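You operate a simulated robot arm through the tools that you are given. There is no shell and no other tool. Be economical: measure what you need, move in short steps, check, and stop when the job is done.

The job below is to be done with a simulated robot arm. You get a single attempt, and the scene is never put back.

## Task
Cool the Lot 25 jar in the cooler down to 25 C or less.
Fine: thermometer standing in the jar before the valve opens; valve shut and thermometer back in its holder at the end; the jar stays in the cooler. Set down upright: what you pick out, thermometer.

The check looks at the end state, three seconds after you hand in, the way a careful person would. Anything else that was tipped, shoved, dropped, spilled or broken makes it a failure.

## Robot
A 7-joint arm with a two-finger parallel gripper, fixed in place. Base frame: the origin is at the foot of the arm, x ahead of it, y to its left, z up; the work surface is at about z = 0.88. Readings come in m, rad, newtons and seconds.
With the tool pointing down near the work surface it reaches from about 0.34 to 0.74 m from the base axis. Its first joint turns from -2.007 to 2.007 rad. Payload 3.91 kg.
The TCP is the grasp point between the finger pads, 0.03 m short of the fingertips. In the tool frame z runs along the fingers and y along their closing line. Largest opening 0.11 m; finger width 0.02, thickness 0.01; the body of the gripper, 0.048 by 0.112 m, starts 0.055 m behind the TCP.
Orientation is told as [roll, pitch, yaw] about the base's x, y, z axes, in that order, counted from this pose: with the fingers straight down and closing along the base's y, the tool's x points along the base's -x, its y along +y and its z along -z.

## Interface
- The arm moves only by the tool play_rows. Its argument "targets" is a list of rows, each a list of 3 entries, a list of its own where there are three numbers: the shift along the base's x, y, z in units of 500 mm (1.0 is 500 mm), then the turn, a rotation vector about the base's x, y, z in units of 60 degrees (1.0 is 60 degrees), then the finger opening in m, from 0 to 0.11. In form: [[[tx, ty, tz], [ax, ay, az], hand], ...]. A call has 1 to 20 rows; each row is the pose to reach, as a shift and turn from the pose commanded when the call began. A call with a number of a shift or a turn outside -1 to 1 is refused whole. Rows are played at 5 a second. More than 0.05 m and 0.15 rad between two rows, or a gripper value outside its range, and nothing of the call is played. Where a pose cannot be reached the arm comes as near as it can. A force on the tool above 40 N (or 10 N above the force at the start of the call, whichever is more), or a blocked arm, ends the call early, and 0.2 s more pass. Each finger travels about 0.108 m/s and halts on what it meets, pressing with about 40 N; the grip force reading is that of the motor and also rises with nothing between the fingers. The clock runs only during rows and for 0.2 s after the last one: add rows that repeat a pose to give the fingers time. It gives the time, the measured TCP pose, the force on the tool (base axes), the opening and the grip force at its end, in the units of the frame above (readings bear some noise), with the torque about the TCP (base axes, N m) and any sound that the robot's microphone picked up.
- Cameras (640 x 400 px; columns grow to the right, rows downward): "scene" is fixed at [0.0408, 0.647, 1.5197]; the picture's right is [-0.70, -0.72, 0.00], its down [-0.42, 0.41, -0.81] and it looks along [0.58, -0.56, -0.59] (base axes); focal length 298 px, centre (320, 200). "wrist" rides on the gripper at [0.072, 0.017, -0.103] in the tool frame; the picture's right is [-0.23, 0.97, 0.00], its down [-0.76, -0.18, -0.62] and it looks along [-0.61, -0.14, 0.78] (tool axes); focal length 222 px, centre (320, 200). There is no depth. A picture from a camera that has moved, and an enlarged one, comes with that camera's place and axes in the base frame and with its lens. The place of the scene camera against the robot may be out by one fixed shift of up to 0.018 m in any direction.
- grab_frame(camera): a new picture of that camera. No time passes.
- slide_trunk(by): slides the trunk up (or, below 0, down) by that many m; the arm rides with it, the base frame stays. It gives what a move gives, with no picture.
- inspect(camera, box): a new picture of the part [left, top, right, bottom] of that camera's present view, enlarged. No time passes.
- hand_in(): hands the job in; it is judged then, once.

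Go step by step. Nothing tells you positions but the pictures and the camera data: compare them with the known pose of the tool, close in by small moves and look again before you grip or let go. The budget is 120 turns and 64 pictures, counting those below and the enlarged ones. Unless the task says otherwise, let go and move clear before handing in, and close with one line.

The tools are called after "Emit:" as name(argument=value, ...) on one line, values as JSON. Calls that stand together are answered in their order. play_rows: Moves the arm, as the interface text tells. Its arguments: {"type":"object","properties":{"targets":{"type":"array"}},"required":["targets"]} The other tools are called the same way: slide_trunk (by) slides the trunk up or down; grab_frame (camera) takes a picture; inspect (camera, box) takes an enlarged picture of a part of a camera's view; hand_in () hands the job in.

At the start:

```text
t: 0.0
ee_pos: [0.4127, 0.3532, 1.3081]
orientation: [-0.001, 0.0, 0.0]
ft_force: [0.1, 0.4, 0.3]
moment: [0.01, 0.0, 0.0]
gripper_width: 0.1103
grip_force: 0.3
trunk travel left (down, up): [-0.825, 0.165]
```

scene: 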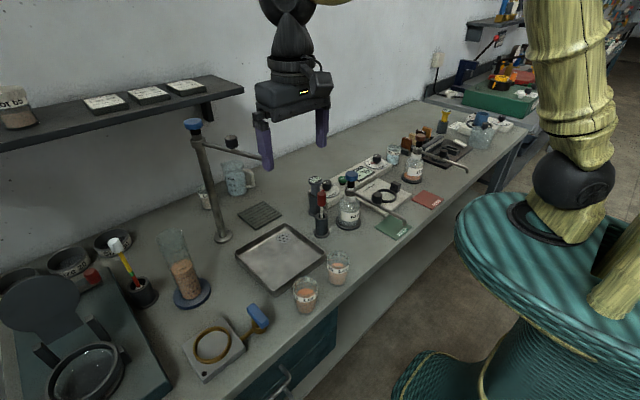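
wrist: 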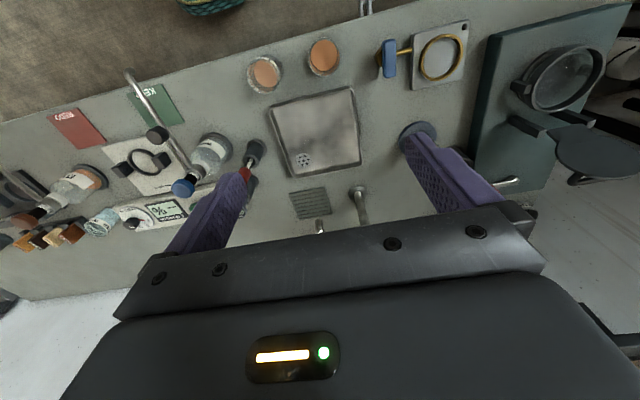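

I see a bench with jars, taps, a scale, cups and a tray; I don't yet know which is the cooler, valve and thermometer. I'll enlarge the views first.

Emit:
inspect(camera="scene", box=[290, 130, 480, 250])

Emit:
inspect(camera="scene", box=[0, 180, 270, 400])

Emit:
inspect(camera="scene", box=[400, 40, 560, 160])

Emit:
inspect(camera="scene", box=[0, 60, 280, 250])

```text
3.33 times, centred on (385, 190) of scene
camera zoom: at [0.0408, 0.647, 1.5197], right [-0.7, -0.72, 0.0], down [-0.42, 0.41, -0.81], along [0.58, -0.56, -0.59], focal length 992 px, centre (103, 233)
```

zoom: 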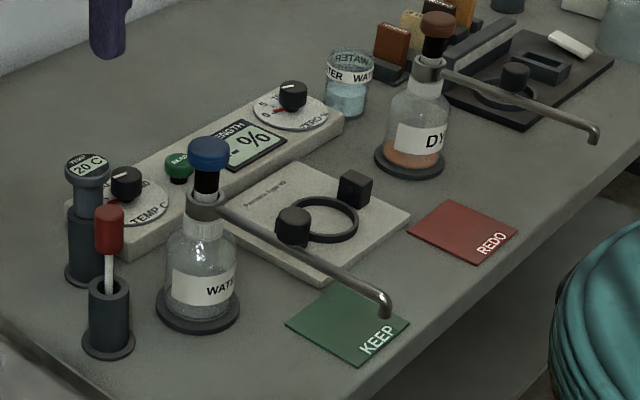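

```text
1.82 times, centred on (135, 290) of scene
camera zoom: at [0.0408, 0.647, 1.5197], right [-0.7, -0.72, 0.0], down [-0.42, 0.41, -0.81], along [0.58, -0.56, -0.59], focal length 541 px, centre (656, 36)
```

zoom: 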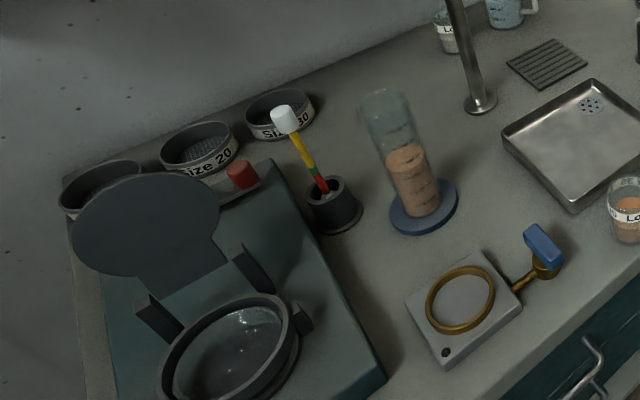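

```text
3.33 times, centred on (480, 100) of scene
camera zoom: at [0.0408, 0.647, 1.5197], right [-0.7, -0.72, 0.0], down [-0.42, 0.41, -0.81], along [0.58, -0.56, -0.59], focal length 992 px, centre (-213, 533)
```

zoom: 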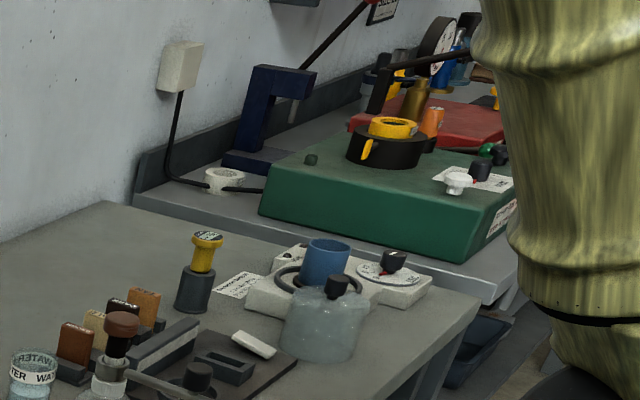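

```text
2.11 times, centred on (140, 155) of scene
camera zoom: at [0.0408, 0.647, 1.5197], right [-0.7, -0.72, 0.0], down [-0.42, 0.41, -0.81], along [0.58, -0.56, -0.59], focal length 626 px, centre (699, 295)
```

zoom: 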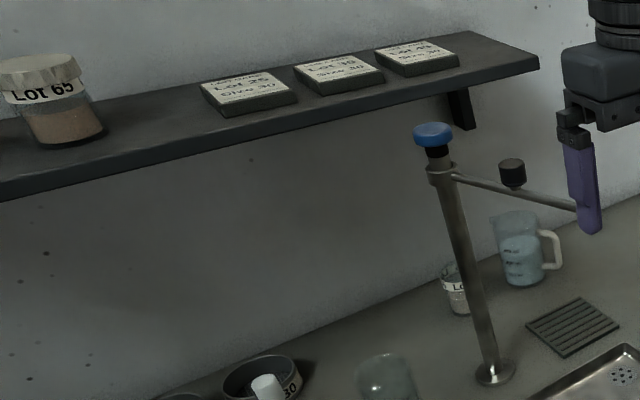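

Emit:
inspect(camera="scene", box=[280, 240, 370, 320])

Emit:
inspect(camera="scene", box=[170, 290, 280, 390])

Emit:
inspect(camera="scene", box=[180, 150, 280, 220])

Emit:
inspect(camera="scene", box=[295, 165, 375, 240])

Emit:
inspect(camera="wrist", box=[230, 20, 480, 190])

```text
5.00 times, centred on (325, 280) of scene
camera zoom: at [0.0408, 0.647, 1.5197], right [-0.7, -0.72, 0.0], down [-0.42, 0.41, -0.81], along [0.58, -0.56, -0.59], focal length 1488 px, centre (295, -200)
```

zoom: 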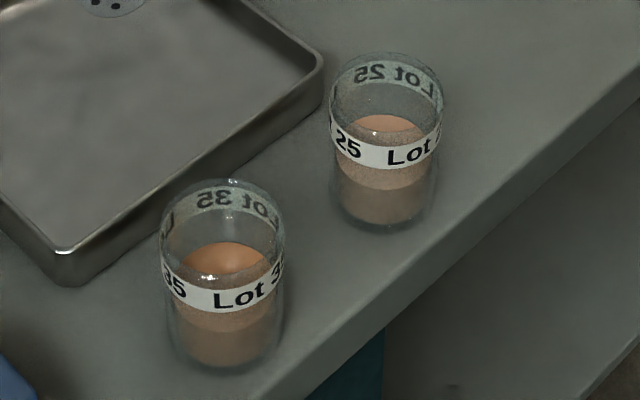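

```text
4.00 times, centred on (225, 340) of scene
camera zoom: at [0.0408, 0.647, 1.5197], right [-0.7, -0.72, 0.0], down [-0.42, 0.41, -0.81], along [0.58, -0.56, -0.59], focal length 1190 px, centre (700, -360)
```

zoom: 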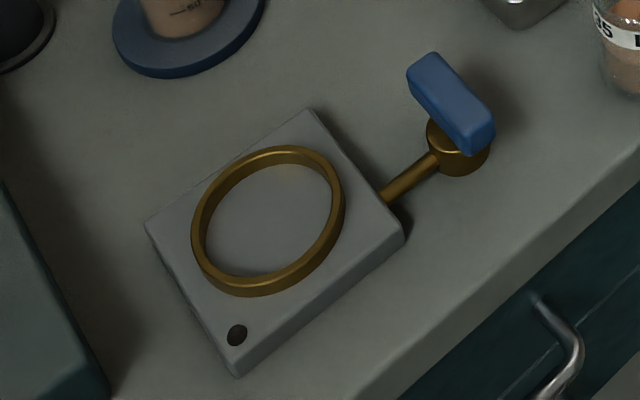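

```text
5.71 times, centred on (230, 185) of scene
camera zoom: at [0.0408, 0.647, 1.5197], right [-0.7, -0.72, 0.0], down [-0.42, 0.41, -0.81], along [0.58, -0.56, -0.59], focal length 1700 px, centre (834, 286)
```

zoom: 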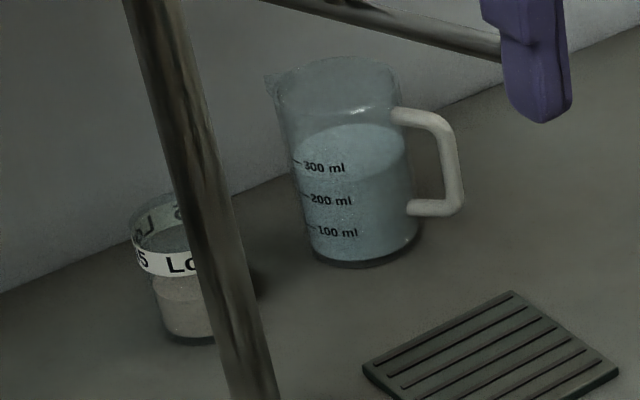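

```text
5.33 times, centred on (335, 202) of scene
camera zoom: at [0.0408, 0.647, 1.5197], right [-0.7, -0.72, 0.0], down [-0.42, 0.41, -0.81], along [0.58, -0.56, -0.59], focal length 1587 px, centre (240, 187)
```

zoom: 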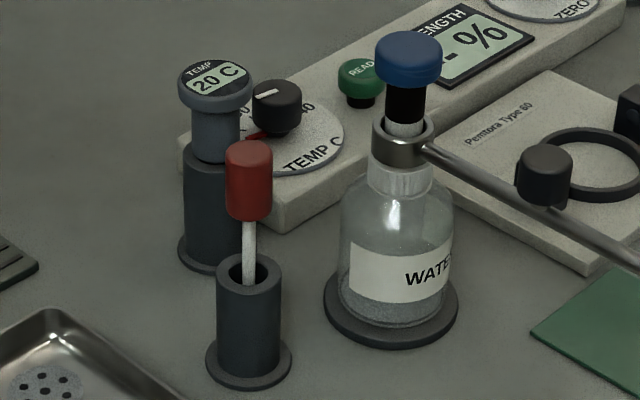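

```text
2.35 times, centred on (355, 105) of wrist
camera zoom: at [0.3409, 0.3708, 1.4109], right [0.23, 0.97, 0.0], down [0.76, -0.18, 0.62], along [0.61, -0.14, -0.78], focal length 523 px, centre (238, 424)
```

zoom: 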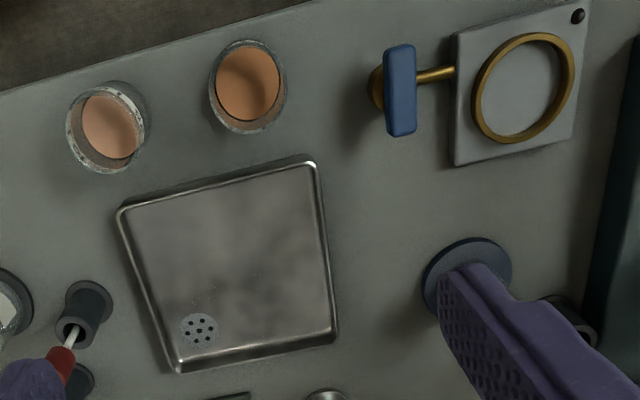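

The bench edge holds the Lot 35 jar (~0.39,0.37) and the Lot 25 jar (~0.386,0.26). The thermometer (TEMP 20 C) stands at ~(0.634,0.098), and the cooler ring at ~(0.445,0.585) with its blue valve handle lying along x at ~(0.42,0.48). I'll first move over the jar to refine its place.

Emit:
play_rows(targets=[[[-0.014, -0.046, -0.08], [0, 0, 0], 0.11], [[-0.028, -0.093, -0.16], [0, 0, 0], 0.1], [[-0.042, -0.14, -0.24], [0, 0, 0], 0.09], [[-0.055, -0.186, -0.316], [0, 0, 0], 0.08], [[-0.055, -0.186, -0.316], [0, 0, 0], 0.08]])

Emit:
grab_frame(camera="wrist")

Emit:
grab_frame(camera="scene")

```text
t: 1.2
ee_pos: [0.3868, 0.26, 1.1477]
orientation: [0.0, 0.0, 0.001]
ft_force: [0.8, 0.2, 0.4]
moment: [0.01, -0.04, -0.01]
gripper_width: 0.08
grip_force: 0.1
trunk travel left (down, up): [-0.825, 0.165]
```

```text
52 pictures are left
camera wrist: at [0.3153, 0.2775, 1.2507], right [0.23, 0.97, 0.0], down [0.76, -0.18, 0.62], along [0.61, -0.14, -0.78], focal length 222 px, centre (320, 200)
```

wrist: 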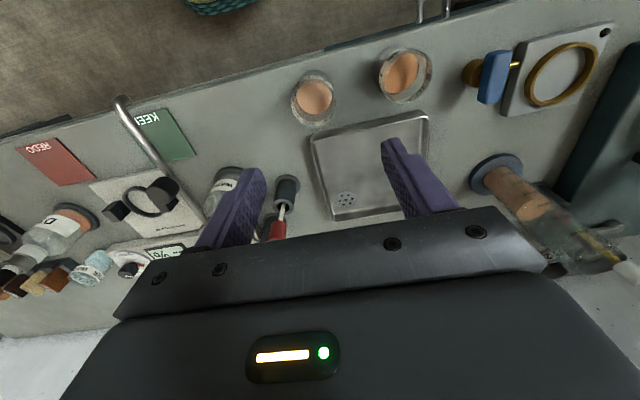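

```text
51 pictures are left
```

scene: 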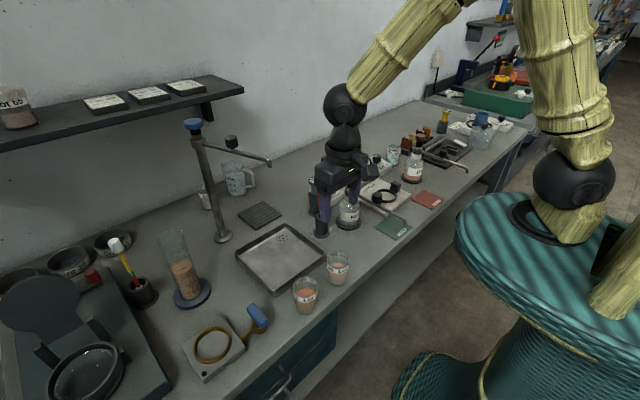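

The jar is a bit ahead of the tool, near where I estimated. I'll enlarge the wrist view on the jars and on the cooler to refine both.

Emit:
inspect(camera="wrist", box=[270, 30, 450, 142])

Emit:
inspect(camera="wrist", box=[450, 10, 630, 122])

```text
3.56 times, centred on (360, 86) of wrist
camera zoom: at [0.3153, 0.2775, 1.2507], right [0.23, 0.97, 0.0], down [0.76, -0.18, 0.62], along [0.61, -0.14, -0.78], focal length 790 px, centre (178, 605)
```

zoom: 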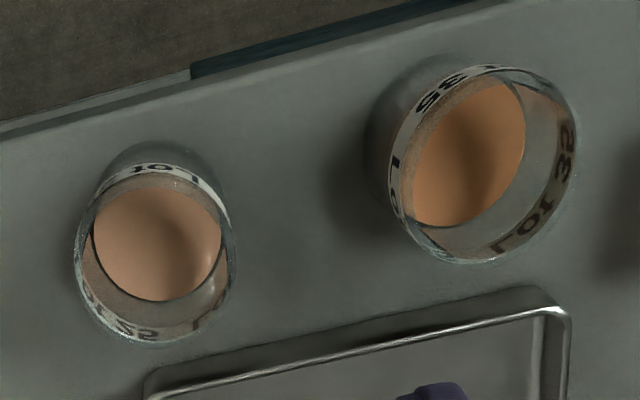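

```text
3.56 times, centred on (540, 66) of wrist
camera zoom: at [0.3153, 0.2775, 1.2507], right [0.23, 0.97, 0.0], down [0.76, -0.18, 0.62], along [0.61, -0.14, -0.78], focal length 790 px, centre (-462, 676)
```

zoom: 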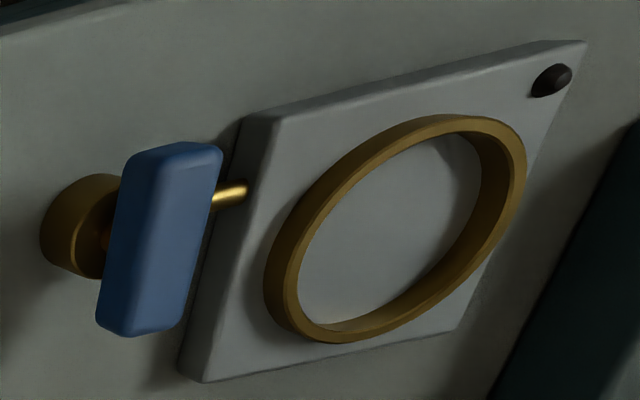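

Rim centre works out near (0.391, 0.254). I'll come lower and check before closing.

Emit:
play_rows(targets=[[[0.004, -0.006, -0.08], [0, 0, 0], 0.085], [[0.008, -0.012, -0.16], [0, 0, 0], 0.085], [[0.008, -0.012, -0.23], [0, 0, 0], 0.085], [[0.008, -0.012, -0.23], [0, 0, 0], 0.085]])

Emit:
inspect(camera="wrist", box=[180, 0, 480, 188])

Emit:
inspect(camera="scene", box=[280, 200, 400, 320])

```text
t: 2.2
ee_pos: [0.3889, 0.253, 1.0336]
orientation: [0.0, 0.001, 0.003]
ft_force: [-0.1, 0.0, 0.0]
moment: [0.02, -0.03, -0.01]
gripper_width: 0.0851
grip_force: 0.0
trunk travel left (down, up): [-0.825, 0.165]
```

```text
2.13 times, centred on (330, 94) of wrist
camera zoom: at [0.317, 0.2697, 1.1365], right [0.23, 0.97, 0.0], down [0.76, -0.18, 0.62], along [0.61, -0.14, -0.78], focal length 473 px, centre (299, 426)
```

zoom: 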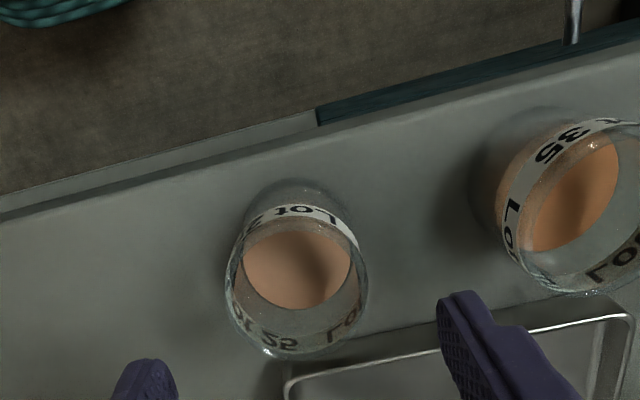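

```text
3.33 times, centred on (340, 260) of scene
camera zoom: at [0.0408, 0.647, 1.5197], right [-0.7, -0.72, 0.0], down [-0.42, 0.41, -0.81], along [0.58, -0.56, -0.59], focal length 992 px, centre (253, 0)
```

zoom: 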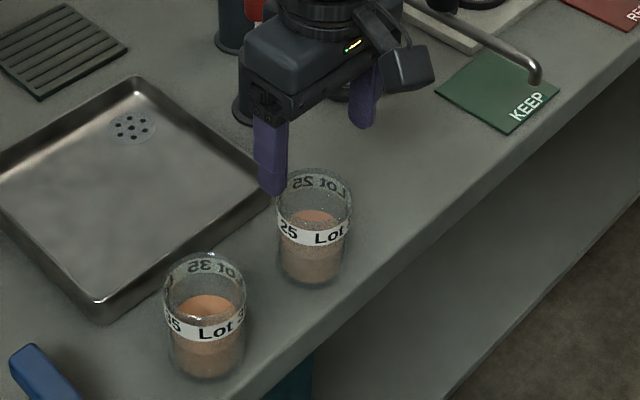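

Rim centre ≈ (0.391, 0.252, 0.952). I'll lower to z 0.94 and close.

Emit:
play_rows(targets=[[[0.004, 0, -0.08], [0, 0, 0], 0.085], [[0.004, 0, -0.14], [0, 0, 0], 0.085], [[0.004, 0, -0.187], [0, 0, 0], 0.085], [[0.004, 0, -0.187], [0, 0, 0], 0.085], [[0.004, 0, -0.187], [0, 0, 0], 0.065], [[0.004, 0, -0.187], [0, 0, 0], 0.04], [[0.004, 0, -0.187], [0, 0, 0], 0.04], [[0.004, 0, -0.187], [0, 0, 0], 0.04]])

Emit:
inspect(camera="scene", box=[280, 200, 400, 320])

```text
t: 4.0
ee_pos: [0.3921, 0.2546, 0.9385]
orientation: [0.0, 0.0, 0.0]
ft_force: [0.4, 1.1, -0.3]
moment: [0.02, 0.0, 0.02]
gripper_width: 0.0571
grip_force: 39.7
trunk travel left (down, up): [-0.825, 0.165]
```

```text
3.33 times, centred on (340, 260) of scene
camera zoom: at [0.0408, 0.647, 1.5197], right [-0.7, -0.72, 0.0], down [-0.42, 0.41, -0.81], along [0.58, -0.56, -0.59], focal length 992 px, centre (253, 0)
```

zoom: 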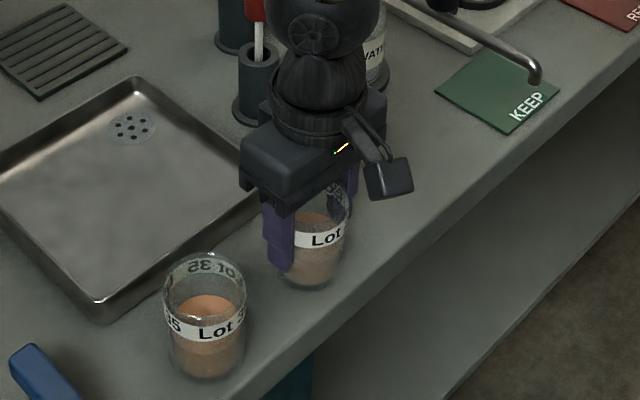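

Jar gripped (0.057 m). I'll lift it and carry it high past the Lot 35 jar and the valve, stopping near the cooler for a look.

Emit:
play_rows(targets=[[[0, 0, 0.03], [0, 0, 0], 0.04], [[0, 0, 0.1], [0, 0, 0], 0.04], [[0, 0, 0.19], [0, 0, 0], 0.04], [[0, 0, 0.28], [0, 0, 0], 0.04], [[0, 0.02, 0.36], [0, 0, 0], 0.04], [[0, 0.1, 0.36], [0, 0, 0], 0.04], [[0, 0.18, 0.36], [0, 0, 0], 0.04], [[0, 0.26, 0.36], [0, 0, 0], 0.04], [[0.01, 0.34, 0.36], [0, 0, 0], 0.04], [[0.03, 0.42, 0.36], [0, 0, 0], 0.04], [[0.05, 0.5, 0.36], [0, 0, 0], 0.04], [[0.07, 0.55, 0.36], [0, 0, 0], 0.04], [[0.07, 0.55, 0.36], [0, 0, 0], 0.04]])

Emit:
grab_frame(camera="wrist")

Emit:
grab_frame(camera="scene")

```text
t: 6.8
ee_pos: [0.4245, 0.5285, 1.1225]
orientation: [-0.001, -0.001, -0.001]
ft_force: [-0.8, -0.6, -0.2]
moment: [0.0, 0.0, 0.04]
gripper_width: 0.0574
grip_force: 39.9
trunk travel left (down, up): [-0.825, 0.165]
```

```text
45 pictures are left
camera wrist: at [0.3524, 0.5458, 1.2253], right [0.23, 0.97, 0.0], down [0.76, -0.18, 0.62], along [0.61, -0.14, -0.78], focal length 222 px, centre (320, 200)
```

wrist: 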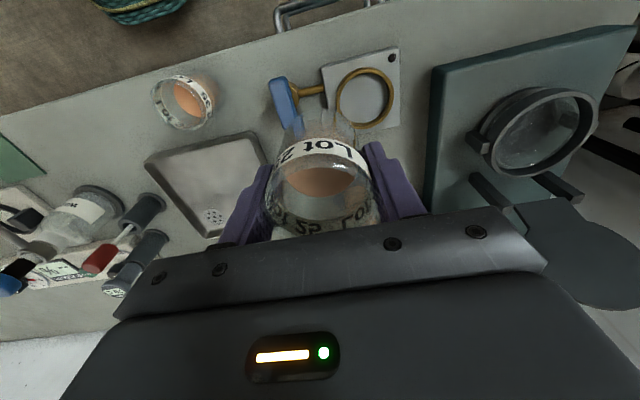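

```text
44 pictures are left
```

scene: 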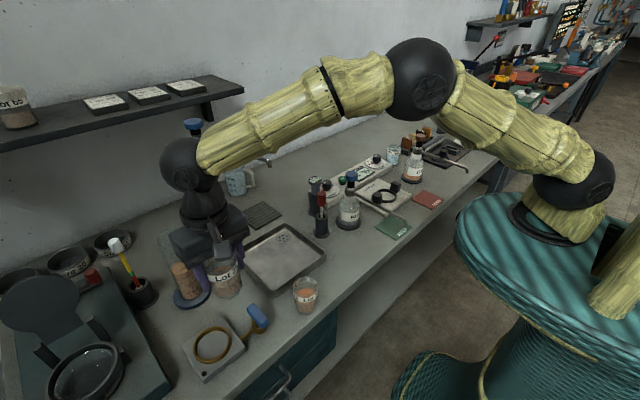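

Emit:
inspect(camera="wrist", box=[250, 30, 430, 142])

```text
3.56 times, centred on (340, 86) of wrist
camera zoom: at [0.3524, 0.5458, 1.2253], right [0.23, 0.97, 0.0], down [0.76, -0.18, 0.62], along [0.61, -0.14, -0.78], focal length 790 px, centre (249, 605)
```

zoom: 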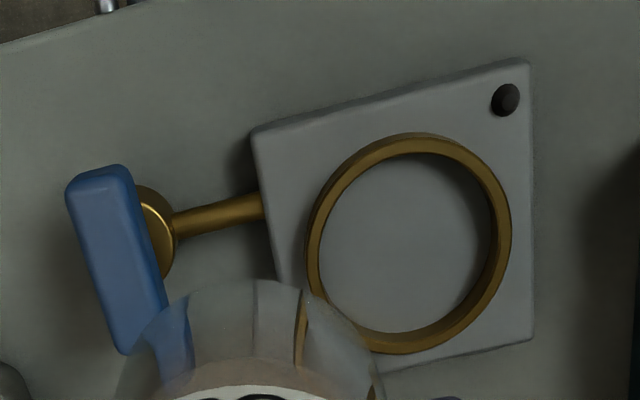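

Ring centre triangulates to ≈(0.4455, 0.587), top ≈0.906, inner ≈0.067 wide. I'll hover the jar over it and check alignment.

Emit:
play_rows(targets=[[[0.02, 0.06, -0.02], [0, 0, 0], 0.04], [[0.04, 0.116, -0.08], [0, 0, 0], 0.04], [[0.04, 0.116, -0.16], [0, 0, 0], 0.04], [[0.04, 0.116, -0.22], [0, 0, 0], 0.04], [[0.04, 0.116, -0.22], [0, 0, 0], 0.04]])

Emit:
inspect(camera="wrist", box=[210, 70, 430, 250])

Emit:
inspect(camera="scene", box=[150, 270, 290, 390])

```text
t: 8.0
ee_pos: [0.4457, 0.5876, 1.0121]
orientation: [0.001, 0.0, 0.0]
ft_force: [0.0, 0.5, -0.7]
moment: [0.01, 0.03, -0.03]
gripper_width: 0.0575
grip_force: 40.1
trunk travel left (down, up): [-0.825, 0.165]
```

```text
2.22 times, centred on (320, 160) of wrist
camera zoom: at [0.3743, 0.6047, 1.1148], right [0.23, 0.97, 0.0], down [0.76, -0.18, 0.62], along [0.61, -0.14, -0.78], focal length 494 px, centre (320, 289)
```

zoom: 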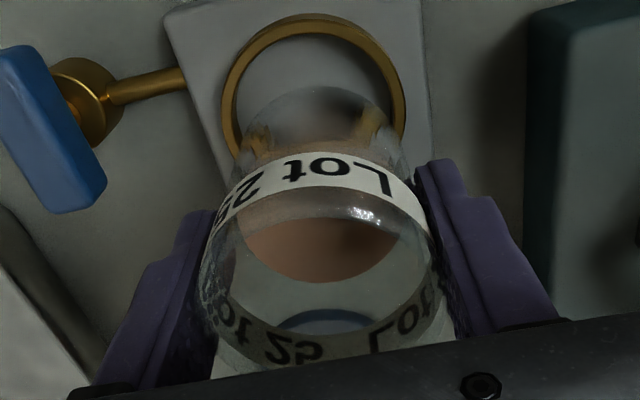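

```text
3.33 times, centred on (220, 330) of scene
camera zoom: at [0.0408, 0.647, 1.5197], right [-0.7, -0.72, 0.0], down [-0.42, 0.41, -0.81], along [0.58, -0.56, -0.59], focal length 992 px, centre (653, -233)
```

zoom: 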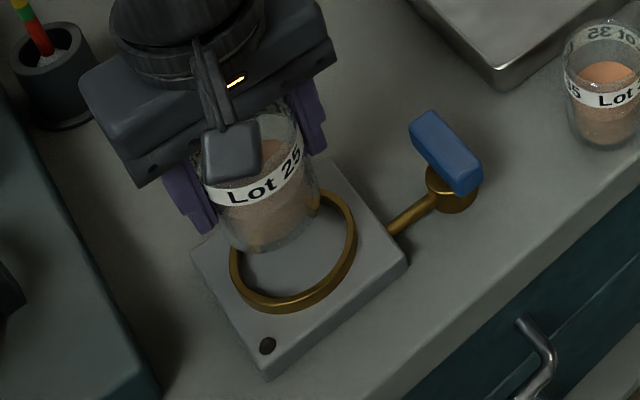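

Aligned to within a couple of mm; I'll nudge x by +2 mm and lower the jar slowly into the ring.

Emit:
play_rows(targets=[[[0.004, -0.001, -0.04], [0, 0, 0], 0.04], [[0.004, -0.001, -0.08], [0, 0, 0], 0.04], [[0.004, -0.001, -0.09], [0, 0, 0], 0.04], [[0.004, -0.001, -0.096], [0, 0, 0], 0.04], [[0.004, -0.001, -0.102], [0, 0, 0], 0.04], [[0.004, -0.001, -0.102], [0, 0, 0], 0.04]])

Emit:
inspect(camera="scene", box=[170, 270, 280, 390])

```text
t: 9.4
ee_pos: [0.4449, 0.583, 0.9604]
orientation: [0.0, -0.001, -0.001]
ft_force: [-1.0, -0.8, -1.0]
moment: [0.01, 0.0, 0.01]
gripper_width: 0.0571
grip_force: 39.3
out of reach, approached as far as the arm can: row 2, 3, 4, 5, 6
trunk travel left (down, up): [-0.825, 0.165]
```

```text
3.33 times, centred on (225, 330) of scene
camera zoom: at [0.0408, 0.647, 1.5197], right [-0.7, -0.72, 0.0], down [-0.42, 0.41, -0.81], along [0.58, -0.56, -0.59], focal length 992 px, centre (637, -233)
```

zoom: 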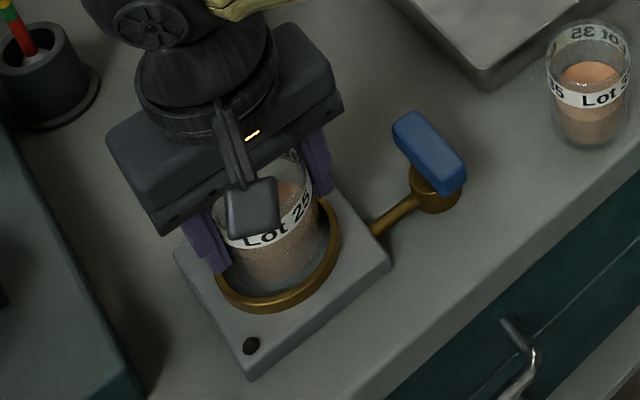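

Low down here is just out of reach, so I'll lift the jar again, lower the trunk, and then place it with more reach in hand.

Emit:
play_rows(targets=[[[0, 0, 0.08], [0, 0, 0], 0.04], [[0, 0, 0.16], [0, 0, 0], 0.04], [[0, 0, 0.24], [0, 0, 0], 0.04], [[0, 0, 0.32], [0, 0, 0], 0.04], [[0, 0, 0.4], [0, 0, 0], 0.04], [[0, 0, 0.4], [0, 0, 0], 0.04]])

Emit:
slide_trunk(by=-0.13)

```text
t: 10.8
ee_pos: [0.4416, 0.5772, 1.1584]
orientation: [0.0, 0.001, 0.001]
ft_force: [-0.7, 0.2, -1.1]
moment: [-0.01, -0.01, -0.01]
gripper_width: 0.0573
grip_force: 40.2
out of reach, approached as far as the arm can: row 5, 6
trunk travel left (down, up): [-0.825, 0.165]
```

```text
t: 12.4
ee_pos: [0.4411, 0.5779, 1.0282]
orientation: [0.0, 0.0, 0.001]
ft_force: [0.3, 0.0, -1.6]
moment: [-0.02, 0.03, 0.03]
gripper_width: 0.0571
grip_force: 39.8
trunk travel left (down, up): [-0.695, 0.295]
```

Emit:
play_rows(targets=[[[0.006, 0.01, -0.03], [0, 0, 0], 0.04], [[0.011, 0.018, -0.07], [0, 0, 0], 0.04], [[0.011, 0.018, -0.1], [0, 0, 0], 0.04], [[0.011, 0.018, -0.1], [0, 0, 0], 0.04]])

Emit:
inspect(camera="wrist", box=[210, 70, 430, 250])

```text
t: 13.4
ee_pos: [0.4444, 0.5849, 0.9793]
orientation: [-0.001, 0.0, 0.002]
ft_force: [0.0, -0.3, -0.5]
moment: [0.01, 0.02, 0.0]
gripper_width: 0.0567
grip_force: 39.8
out of reach, approached as far as the arm can: row 2
trunk travel left (down, up): [-0.695, 0.295]
```

```text
2.22 times, centred on (320, 160) of wrist
camera zoom: at [0.374, 0.602, 1.0817], right [0.23, 0.97, 0.0], down [0.76, -0.18, 0.62], along [0.61, -0.14, -0.78], focal length 494 px, centre (320, 289)
```

zoom: 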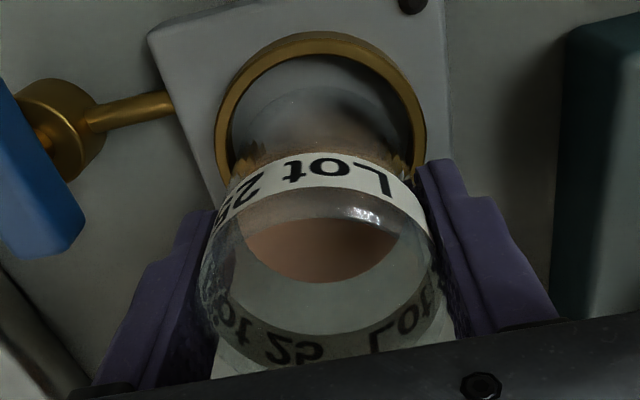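

Alignment is within ~2 mm; lowering slowly with small corrections.

Emit:
play_rows(targets=[[[0.002, 0.002, -0.02], [0, 0, 0], 0.04], [[0.003, 0.003, -0.036], [0, 0, 0], 0.04], [[0.003, 0.003, -0.042], [0, 0, 0], 0.04], [[0.003, 0.003, -0.047], [0, 0, 0], 0.04], [[0.003, 0.003, -0.047], [0, 0, 0], 0.04]])

Emit:
inspect(camera="scene", box=[180, 290, 270, 380])

```text
t: 14.6
ee_pos: [0.4458, 0.5854, 0.959]
orientation: [0.007, -0.006, 0.0]
ft_force: [2.0, 2.1, 26.1]
moment: [-0.54, 0.13, -0.03]
gripper_width: 0.0572
grip_force: 39.7
out of reach, approached as far as the arm can: row 1, 2
trunk travel left (down, up): [-0.695, 0.295]
```

```text
4.44 times, centred on (225, 335) of scene
camera zoom: at [0.0408, 0.647, 1.5197], right [-0.7, -0.72, 0.0], down [-0.42, 0.41, -0.81], along [0.58, -0.56, -0.59], focal length 1322 px, centre (742, -400)
```

zoom: 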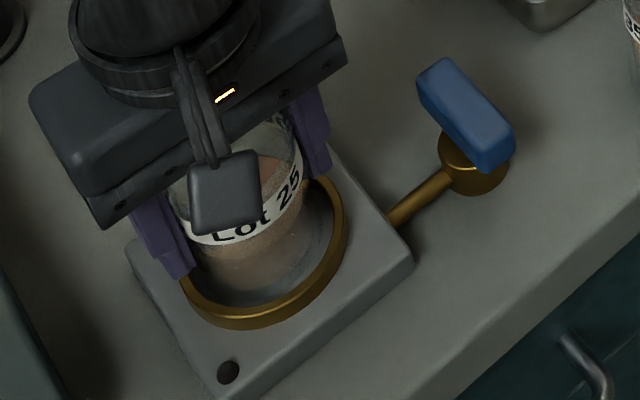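

Contact (26 N up) at TCP z≈0.959. I need to see whether the jar sits inside the ring or on its edge.

Emit:
inspect(camera="wrist", box=[250, 70, 400, 170])

Emit:
inspect(camera="scene", box=[195, 315, 245, 365])

```text
4.00 times, centred on (325, 120) of wrist
camera zoom: at [0.3746, 0.6018, 1.062], right [0.23, 0.97, 0.01], down [0.76, -0.18, 0.63], along [0.61, -0.14, -0.78], focal length 888 px, centre (300, 520)
```

zoom: 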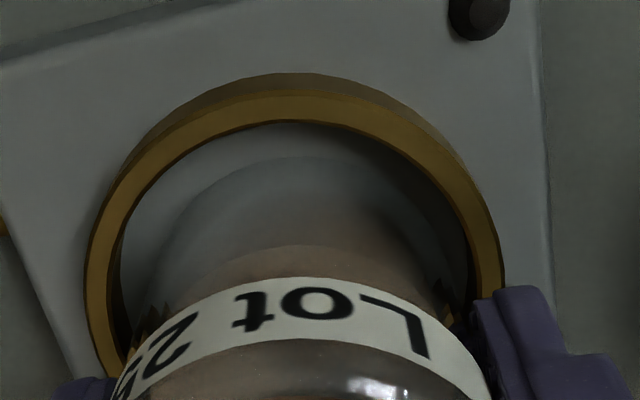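

```text
8.00 times, centred on (220, 340) of scene
camera zoom: at [0.0408, 0.647, 1.5197], right [-0.7, -0.72, 0.0], down [-0.42, 0.41, -0.81], along [0.58, -0.56, -0.59], focal length 2380 px, centre (1120, -920)
```

zoom: 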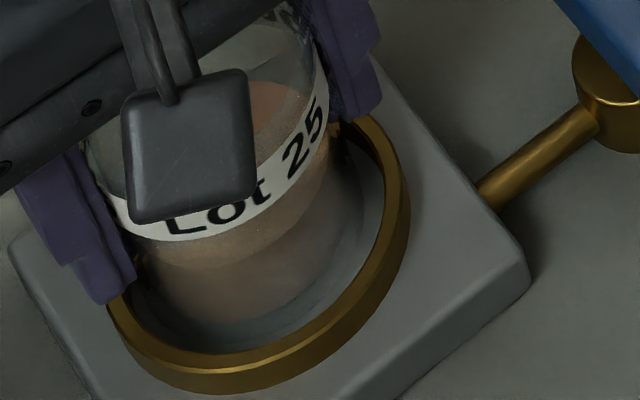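

The jar's foot is inside the ring all round and it's resting on the block. I'll take off the preload, then open gently.

Emit:
play_rows(targets=[[[0, 0, 0.004], [0, 0, 0], 0.04], [[0, 0, 0.006], [0, 0, 0], 0.04], [[0, 0, 0.006], [0, 0, 0], 0.04]])

```text
t: 15.4
ee_pos: [0.4468, 0.5847, 0.9581]
orientation: [0.001, -0.003, 0.001]
ft_force: [3.3, 4.4, 18.7]
moment: [0.08, -0.24, 0.04]
gripper_width: 0.0569
grip_force: 39.9
out of reach, approached as far as the arm can: row 2, 3
trunk travel left (down, up): [-0.695, 0.295]
```

Emit:
play_rows(targets=[[[0, 0, 0], [0, 0, 0], 0.06], [[0, 0, 0], [0, 0, 0], 0.07], [[0, 0, 0], [0, 0, 0], 0.085], [[0, 0, 0.02], [0, 0, 0], 0.085], [[0, 0, 0.08], [0, 0, 0], 0.085], [[0, 0, 0.16], [0, 0, 0], 0.085], [[0, 0, 0.24], [0, 0, 0], 0.085], [[-0.02, -0.04, 0.3], [0, 0, 0], 0.085]])

Emit:
inspect(camera="wrist", box=[220, 20, 440, 180])

Emit:
inspect(camera="scene", box=[180, 290, 270, 380])

```text
t: 17.2
ee_pos: [0.4321, 0.5628, 1.104]
orientation: [0.0, 0.001, 0.0]
ft_force: [0.4, 0.3, -0.1]
moment: [-0.01, -0.01, -0.01]
gripper_width: 0.085
grip_force: 0.0
out of reach, approached as far as the arm can: row 5, 6, 7, 8
trunk travel left (down, up): [-0.695, 0.295]
```

```text
2.50 times, centred on (330, 100) of wrist
camera zoom: at [0.3606, 0.5792, 1.2071], right [0.23, 0.97, 0.0], down [0.76, -0.18, 0.62], along [0.61, -0.14, -0.78], focal length 555 px, centre (295, 450)
```

zoom: 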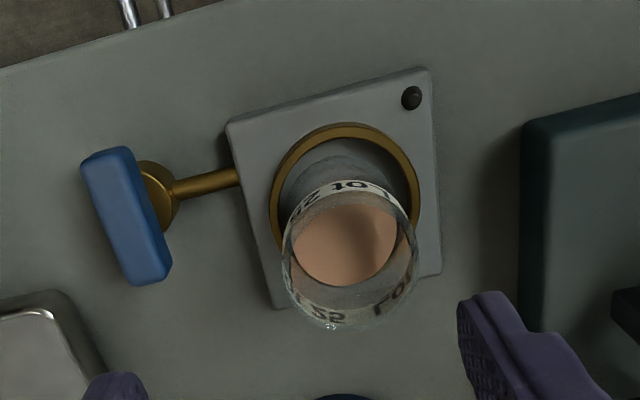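

```text
4.44 times, centred on (225, 335) of scene
camera zoom: at [0.0408, 0.647, 1.5197], right [-0.7, -0.72, 0.0], down [-0.42, 0.41, -0.81], along [0.58, -0.56, -0.59], focal length 1322 px, centre (742, -400)
```

zoom: 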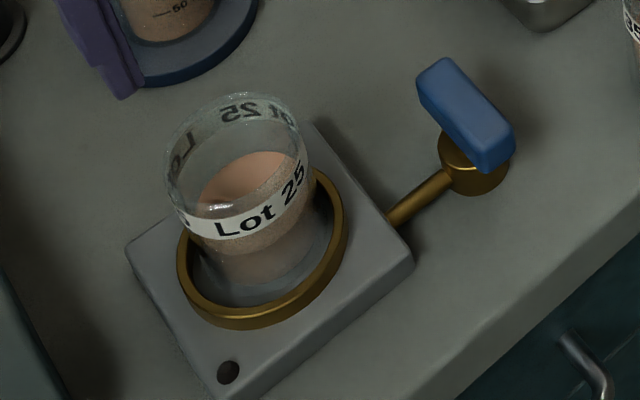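

The jar stands upright in the cooler. Now I go, high and staying inward of the tray's swing spout, to the thermometer at ~(0.634, 0.098).

Emit:
play_rows(targets=[[[-0.04, -0.06, 0.04], [0, 0, 0], 0.085], [[-0.06, -0.13, 0.092], [0, 0, 0], 0.085], [[-0.06, -0.22, 0.092], [0, 0, 0], 0.085], [[-0.06, -0.31, 0.092], [0, 0, 0], 0.085], [[-0.06, -0.4, 0.092], [0, 0, 0], 0.085], [[-0.06, -0.49, 0.092], [0, 0, 0], 0.085], [[-0.06, -0.58, 0.092], [0, 0, 0], 0.085], [[-0.04, -0.666, 0.092], [0, 0, 0], 0.085], [[0.02, -0.73, 0.092], [0, 0, 0], 0.085], [[0.1, -0.78, 0.092], [0, 0, 0], 0.085], [[0.18, -0.82, 0.092], [0, 0, 0], 0.085], [[0.26, -0.87, 0.092], [0, 0, 0], 0.085], [[0.3, -0.906, 0.092], [0, 0, 0], 0.085], [[0.3, -0.906, 0.092], [0, 0, 0], 0.085]])

Emit:
grab_frame(camera="wrist")

Emit:
grab_frame(camera="scene")

```text
t: 20.2
ee_pos: [0.5835, 0.1087, 1.1513]
orientation: [-0.001, -0.001, 0.003]
ft_force: [-0.4, -0.2, -0.7]
moment: [-0.03, 0.0, -0.02]
gripper_width: 0.0849
grip_force: 0.0
trunk travel left (down, up): [-0.695, 0.295]
```

```text
33 pictures are left
camera wrist: at [0.5112, 0.1258, 1.2543], right [0.23, 0.97, 0.0], down [0.76, -0.18, 0.62], along [0.61, -0.14, -0.78], focal length 222 px, centre (320, 200)
```

wrist: 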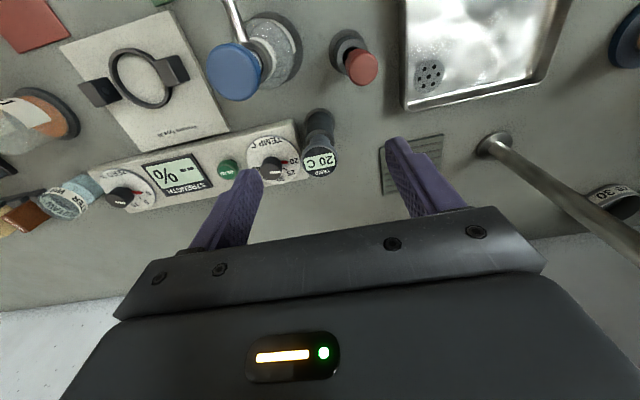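

```text
32 pictures are left
```

scene: 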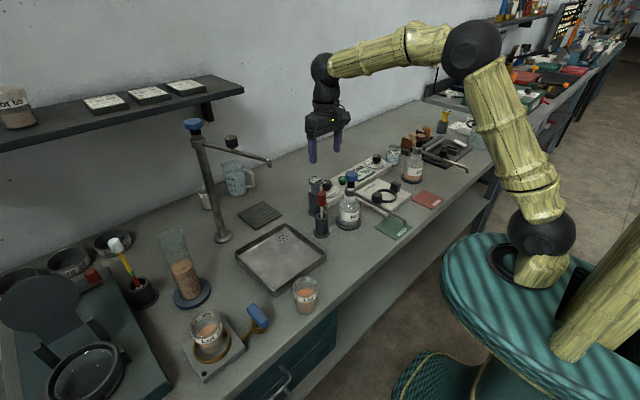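

Emit:
inspect(camera="wrist", box=[250, 90, 390, 190])

```text
4.00 times, centred on (320, 140) of wrist
camera zoom: at [0.5112, 0.1258, 1.2543], right [0.23, 0.97, 0.0], down [0.76, -0.18, 0.62], along [0.61, -0.14, -0.78], focal length 888 px, centre (320, 440)
```

zoom: 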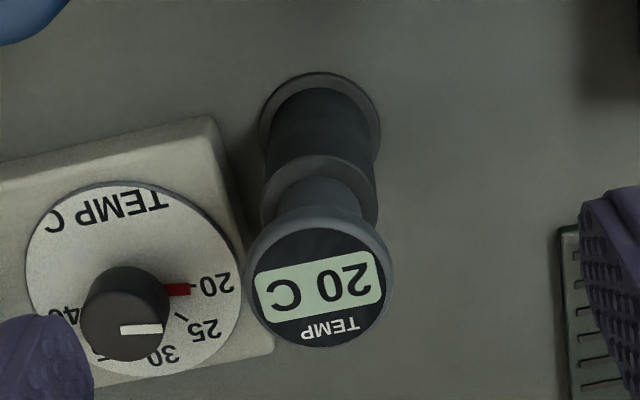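

Thermometer: axis ≈(0.643, 0.095), head top ≈1.005, head ~0.046 wide. I'll move above it and down to about 3 cm short for a check.

Emit:
play_rows(targets=[[[0.06, -0.014, -0.02], [0, 0, 0], 0.075], [[0.119, -0.027, -0.06], [0, 0, 0], 0.07], [[0.119, -0.027, -0.13], [0, 0, 0], 0.068], [[0.119, -0.027, -0.2], [0, 0, 0], 0.068], [[0.119, -0.027, -0.2], [0, 0, 0], 0.068]])

Emit:
grab_frame(camera="wrist")

Emit:
inspect(camera="scene", box=[280, 130, 380, 230])

```text
t: 21.4
ee_pos: [0.6429, 0.0957, 1.0504]
orientation: [0.001, 0.0, 0.001]
ft_force: [-0.6, -0.2, -0.1]
moment: [-0.03, -0.01, 0.0]
gripper_width: 0.068
grip_force: 0.0
trunk travel left (down, up): [-0.695, 0.295]
```

```text
30 pictures are left
camera wrist: at [0.5712, 0.1125, 1.1534], right [0.23, 0.97, 0.0], down [0.76, -0.18, 0.62], along [0.61, -0.14, -0.78], focal length 222 px, centre (320, 200)
```

wrist: 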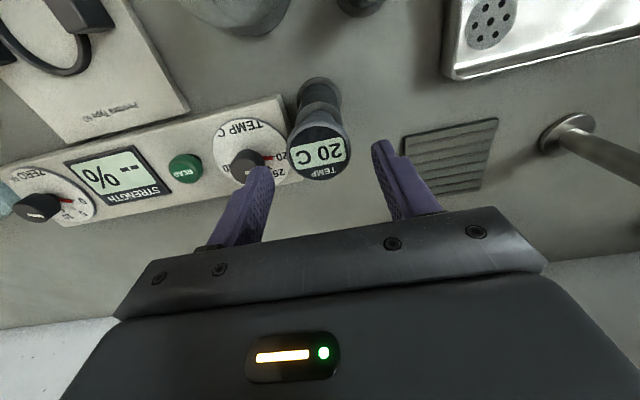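

```text
4.00 times, centred on (330, 180) of scene
camera zoom: at [0.0408, 0.647, 1.5197], right [-0.7, -0.72, 0.0], down [-0.42, 0.41, -0.81], along [0.58, -0.56, -0.59], focal length 1190 px, centre (280, 280)
```

zoom: 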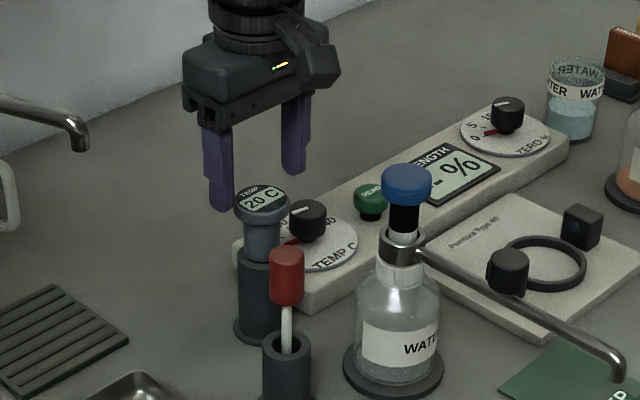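

Aligned within a millimetre. Lowering to z≈0.994 and closing on the head.

Emit:
play_rows(targets=[[[0, -0.002, -0.06], [0, 0, 0], 0.068], [[0, -0.002, -0.112], [0, 0, 0], 0.068], [[0, -0.002, -0.112], [0, 0, 0], 0.068], [[0, -0.002, -0.112], [0, 0, 0], 0.05], [[0, -0.002, -0.112], [0, 0, 0], 0.03], [[0, -0.002, -0.112], [0, 0, 0], 0.03], [[0, -0.002, -0.112], [0, 0, 0], 0.03]])

Emit:
inspect(camera="scene", box=[280, 130, 380, 230])

```text
t: 23.0
ee_pos: [0.6423, 0.0931, 0.9933]
orientation: [0.0, 0.001, 0.0]
ft_force: [-0.3, 0.7, 0.0]
moment: [-0.05, 0.02, -0.01]
gripper_width: 0.0452
grip_force: 39.8
trunk travel left (down, up): [-0.695, 0.295]
```

```text
4.00 times, centred on (330, 180) of scene
camera zoom: at [0.0408, 0.647, 1.5197], right [-0.7, -0.72, 0.0], down [-0.42, 0.41, -0.81], along [0.58, -0.56, -0.59], focal length 1190 px, centre (280, 280)
```

zoom: 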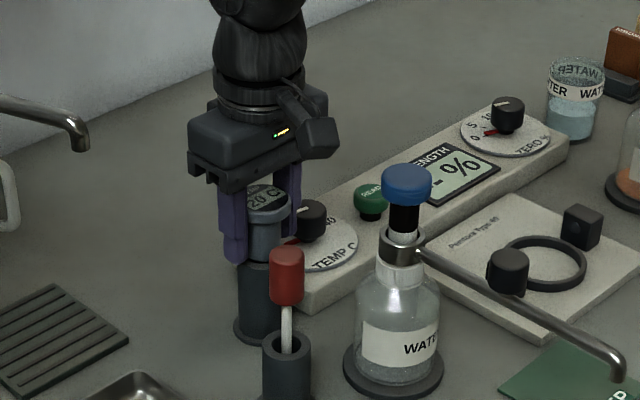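

Gripped at (0.6423, 0.0931, 0.9933), which I'll use to put it back. Lifting straight up to see how long its stem is.

Emit:
play_rows(targets=[[[0, 0, 0.03], [0, 0, 0], 0.03], [[0, 0, 0.1], [0, 0, 0], 0.03], [[0, 0, 0.18], [0, 0, 0], 0.03], [[0, 0, 0.26], [0, 0, 0], 0.03], [[0, 0, 0.34], [0, 0, 0], 0.03], [[0, 0, 0.37], [0, 0, 0], 0.03], [[0, 0, 0.37], [0, 0, 0], 0.03]])

Emit:
inspect(camera="scene", box=[270, 80, 390, 230])

```text
t: 24.6
ee_pos: [0.644, 0.0935, 1.1801]
orientation: [0.0, 0.001, 0.003]
ft_force: [-0.4, 0.6, -1.1]
moment: [0.02, 0.01, -0.02]
gripper_width: 0.0451
grip_force: 40.1
trunk travel left (down, up): [-0.695, 0.295]
```

```text
2.67 times, centred on (330, 155) of scene
camera zoom: at [0.0408, 0.647, 1.5197], right [-0.7, -0.72, 0.0], down [-0.42, 0.41, -0.81], along [0.58, -0.56, -0.59], focal length 793 px, centre (293, 320)
```

zoom: 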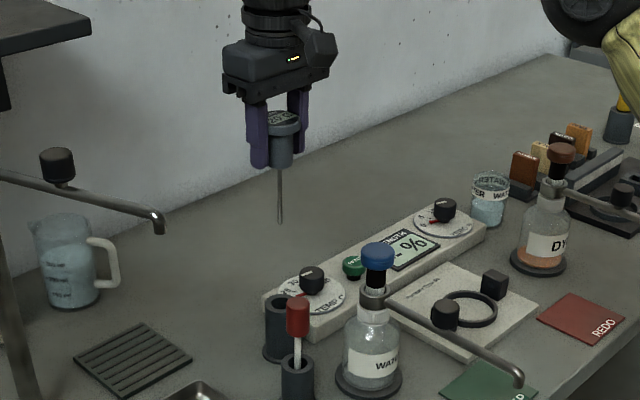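

It has a thin ~7 cm stem. I'll restore the trunk height (better reach at this level over the cooler) and carry it back along the inward path.

Emit:
slide_trunk(by=0.13)

Emit:
play_rows(targets=[[[-0.06, 0.04, -0.04], [0, 0, 0], 0.03], [[-0.14, 0.08, -0.08], [0, 0, 0], 0.03], [[-0.22, 0.12, -0.12], [0, 0, 0], 0.03], [[-0.3, 0.16, -0.14], [0, 0, 0], 0.03], [[-0.38, 0.2, -0.16], [0, 0, 0], 0.03], [[-0.44, 0.26, -0.18], [0, 0, 0], 0.03], [[-0.47, 0.34, -0.2], [0, 0, 0], 0.03], [[-0.48, 0.43, -0.22], [0, 0, 0], 0.03], [[-0.48, 0.52, -0.22], [0, 0, 0], 0.03], [[-0.48, 0.61, -0.22], [0, 0, 0], 0.03], [[-0.48, 0.7, -0.22], [0, 0, 0], 0.03], [[-0.47, 0.79, -0.22], [0, 0, 0], 0.03], [[-0.44, 0.87, -0.24], [0, 0, 0], 0.03], [[-0.41, 0.92, -0.28], [0, 0, 0], 0.03], [[-0.41, 0.92, -0.28], [0, 0, 0], 0.03]])

Emit:
grab_frame(camera="wrist")

Emit:
grab_frame(camera="scene")

```text
t: 26.2
ee_pos: [0.6441, 0.0945, 1.3101]
orientation: [0.0, 0.0, 0.002]
ft_force: [0.0, 0.1, -0.8]
moment: [0.0, 0.0, 0.02]
gripper_width: 0.0447
grip_force: 40.0
trunk travel left (down, up): [-0.825, 0.165]
```

```text
t: 29.4
ee_pos: [0.4382, 0.5548, 1.1695]
orientation: [0.0, 0.0, 0.002]
ft_force: [1.2, -0.2, -0.6]
moment: [0.04, 0.0, 0.01]
gripper_width: 0.0451
grip_force: 40.1
trunk travel left (down, up): [-0.825, 0.165]
```

```text
26 pictures are left
camera wrist: at [0.3669, 0.5714, 1.2724], right [0.23, 0.97, 0.0], down [0.76, -0.18, 0.62], along [0.61, -0.14, -0.78], focal length 222 px, centre (320, 200)
```

wrist: 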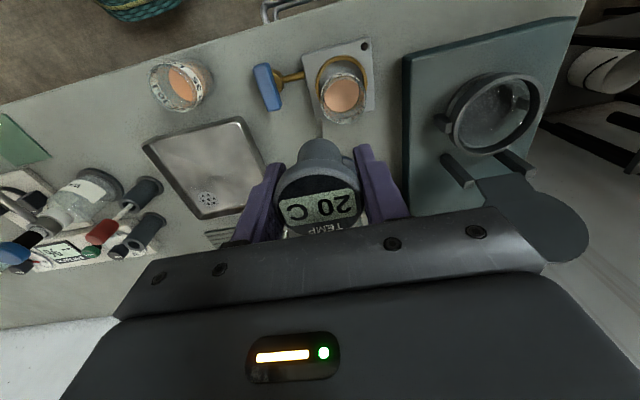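

```text
25 pictures are left
```

scene: 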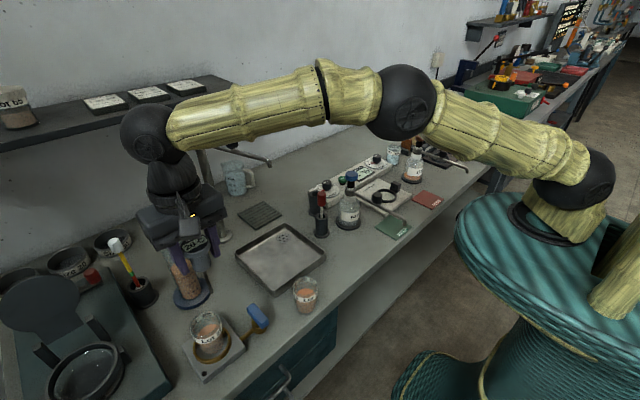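

Emit:
play_rows(targets=[[[0.01, 0.03, -0.04], [0, 0, 0], 0.03], [[0.019, 0.058, -0.08], [0, 0, 0], 0.03], [[0.019, 0.058, -0.13], [0, 0, 0], 0.03], [[0.019, 0.058, -0.13], [0, 0, 0], 0.03]])

Emit:
inspect(camera="scene", box=[150, 240, 270, 390])

Emit:
inspect(camera="wrist", box=[250, 50, 420, 180])

```text
t: 30.4
ee_pos: [0.447, 0.5834, 1.1036]
orientation: [0.0, 0.001, 0.001]
ft_force: [0.3, 0.1, -2.2]
moment: [0.01, -0.01, 0.02]
gripper_width: 0.0449
grip_force: 39.7
out of reach, approached as far as the arm can: row 2
trunk travel left (down, up): [-0.825, 0.165]
```

```text
2.67 times, centred on (210, 315) of scene
camera zoom: at [0.0408, 0.647, 1.5197], right [-0.7, -0.72, 0.0], down [-0.42, 0.41, -0.81], along [0.58, -0.56, -0.59], focal length 793 px, centre (613, -107)
```

zoom: 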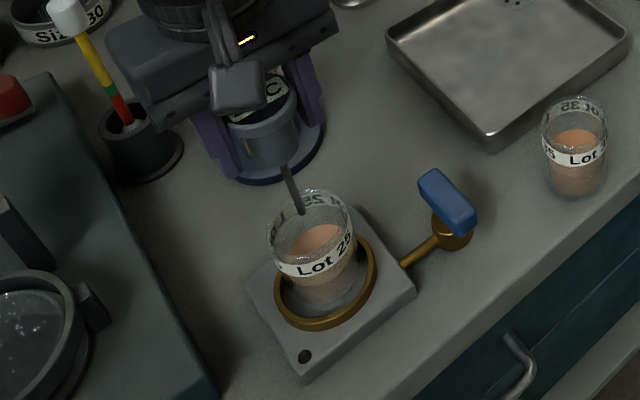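

```text
3.08 times, centred on (335, 115) of wrist
camera zoom: at [0.375, 0.5999, 1.2072], right [0.23, 0.97, 0.0], down [0.76, -0.18, 0.62], along [0.61, -0.14, -0.78], focal length 684 px, centre (274, 462)
```

zoom: 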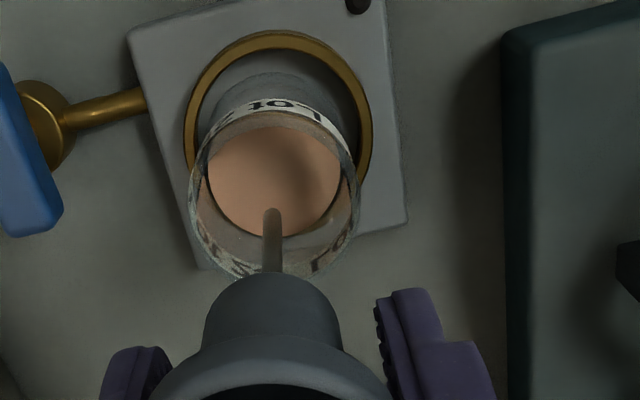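

Stem tip is centred over the jar mouth. Lowering it in, slowing at the sample.

Emit:
play_rows(targets=[[[0, 0.001, -0.05], [0, 0, 0], 0.03], [[0, 0.001, -0.08], [0, 0, 0], 0.03], [[0, 0.001, -0.1], [0, 0, 0], 0.03], [[0, 0.001, -0.12], [0, 0, 0], 0.03], [[0, 0.001, -0.136], [0, 0, 0], 0.03], [[0, 0.001, -0.148], [0, 0, 0], 0.03], [[0, 0.001, -0.148], [0, 0, 0], 0.03]])

Emit:
inspect(camera="scene", box=[160, 270, 270, 380])

```text
t: 32.0
ee_pos: [0.4491, 0.5839, 1.03]
orientation: [-0.001, 0.0, 0.001]
ft_force: [-0.2, 0.4, -0.6]
moment: [0.01, 0.02, -0.01]
gripper_width: 0.0449
grip_force: 40.5
trunk travel left (down, up): [-0.825, 0.165]
```

```text
3.64 times, centred on (215, 325) of scene
camera zoom: at [0.0408, 0.647, 1.5197], right [-0.7, -0.72, 0.0], down [-0.42, 0.41, -0.81], along [0.58, -0.56, -0.59], focal length 1082 px, centre (702, -254)
```

zoom: 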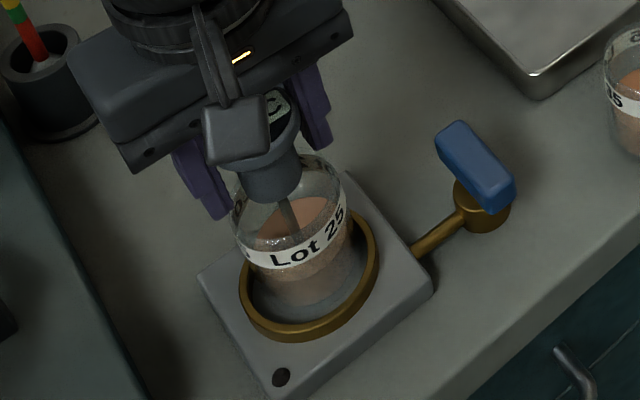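

The stem enters the sample without resistance; I'll continue in small steps until it touches the bottom.

Emit:
play_rows(targets=[[[0, 0, -0.006], [0, 0, 0], 0.03], [[0, 0, -0.012], [0, 0, 0], 0.03], [[0, 0, -0.016], [0, 0, 0], 0.03], [[0, 0, -0.016], [0, 0, 0], 0.03]])

```text
t: 33.0
ee_pos: [0.4472, 0.5842, 1.0234]
orientation: [0.0, 0.001, 0.002]
ft_force: [-0.3, 0.0, -1.2]
moment: [0.03, 0.0, -0.02]
gripper_width: 0.0448
grip_force: 39.6
trunk travel left (down, up): [-0.825, 0.165]
```

Emit:
play_rows(targets=[[[0, 0, -0.004], [0, 0, 0], 0.03], [[0, 0, -0.008], [0, 0, 0], 0.03], [[0, 0, -0.008], [0, 0, 0], 0.03]])

```text
t: 33.8
ee_pos: [0.4475, 0.5835, 1.0182]
orientation: [0.001, 0.0, 0.002]
ft_force: [0.4, 0.7, -0.8]
moment: [0.0, -0.04, 0.0]
gripper_width: 0.045
grip_force: 39.9
trunk travel left (down, up): [-0.825, 0.165]
```

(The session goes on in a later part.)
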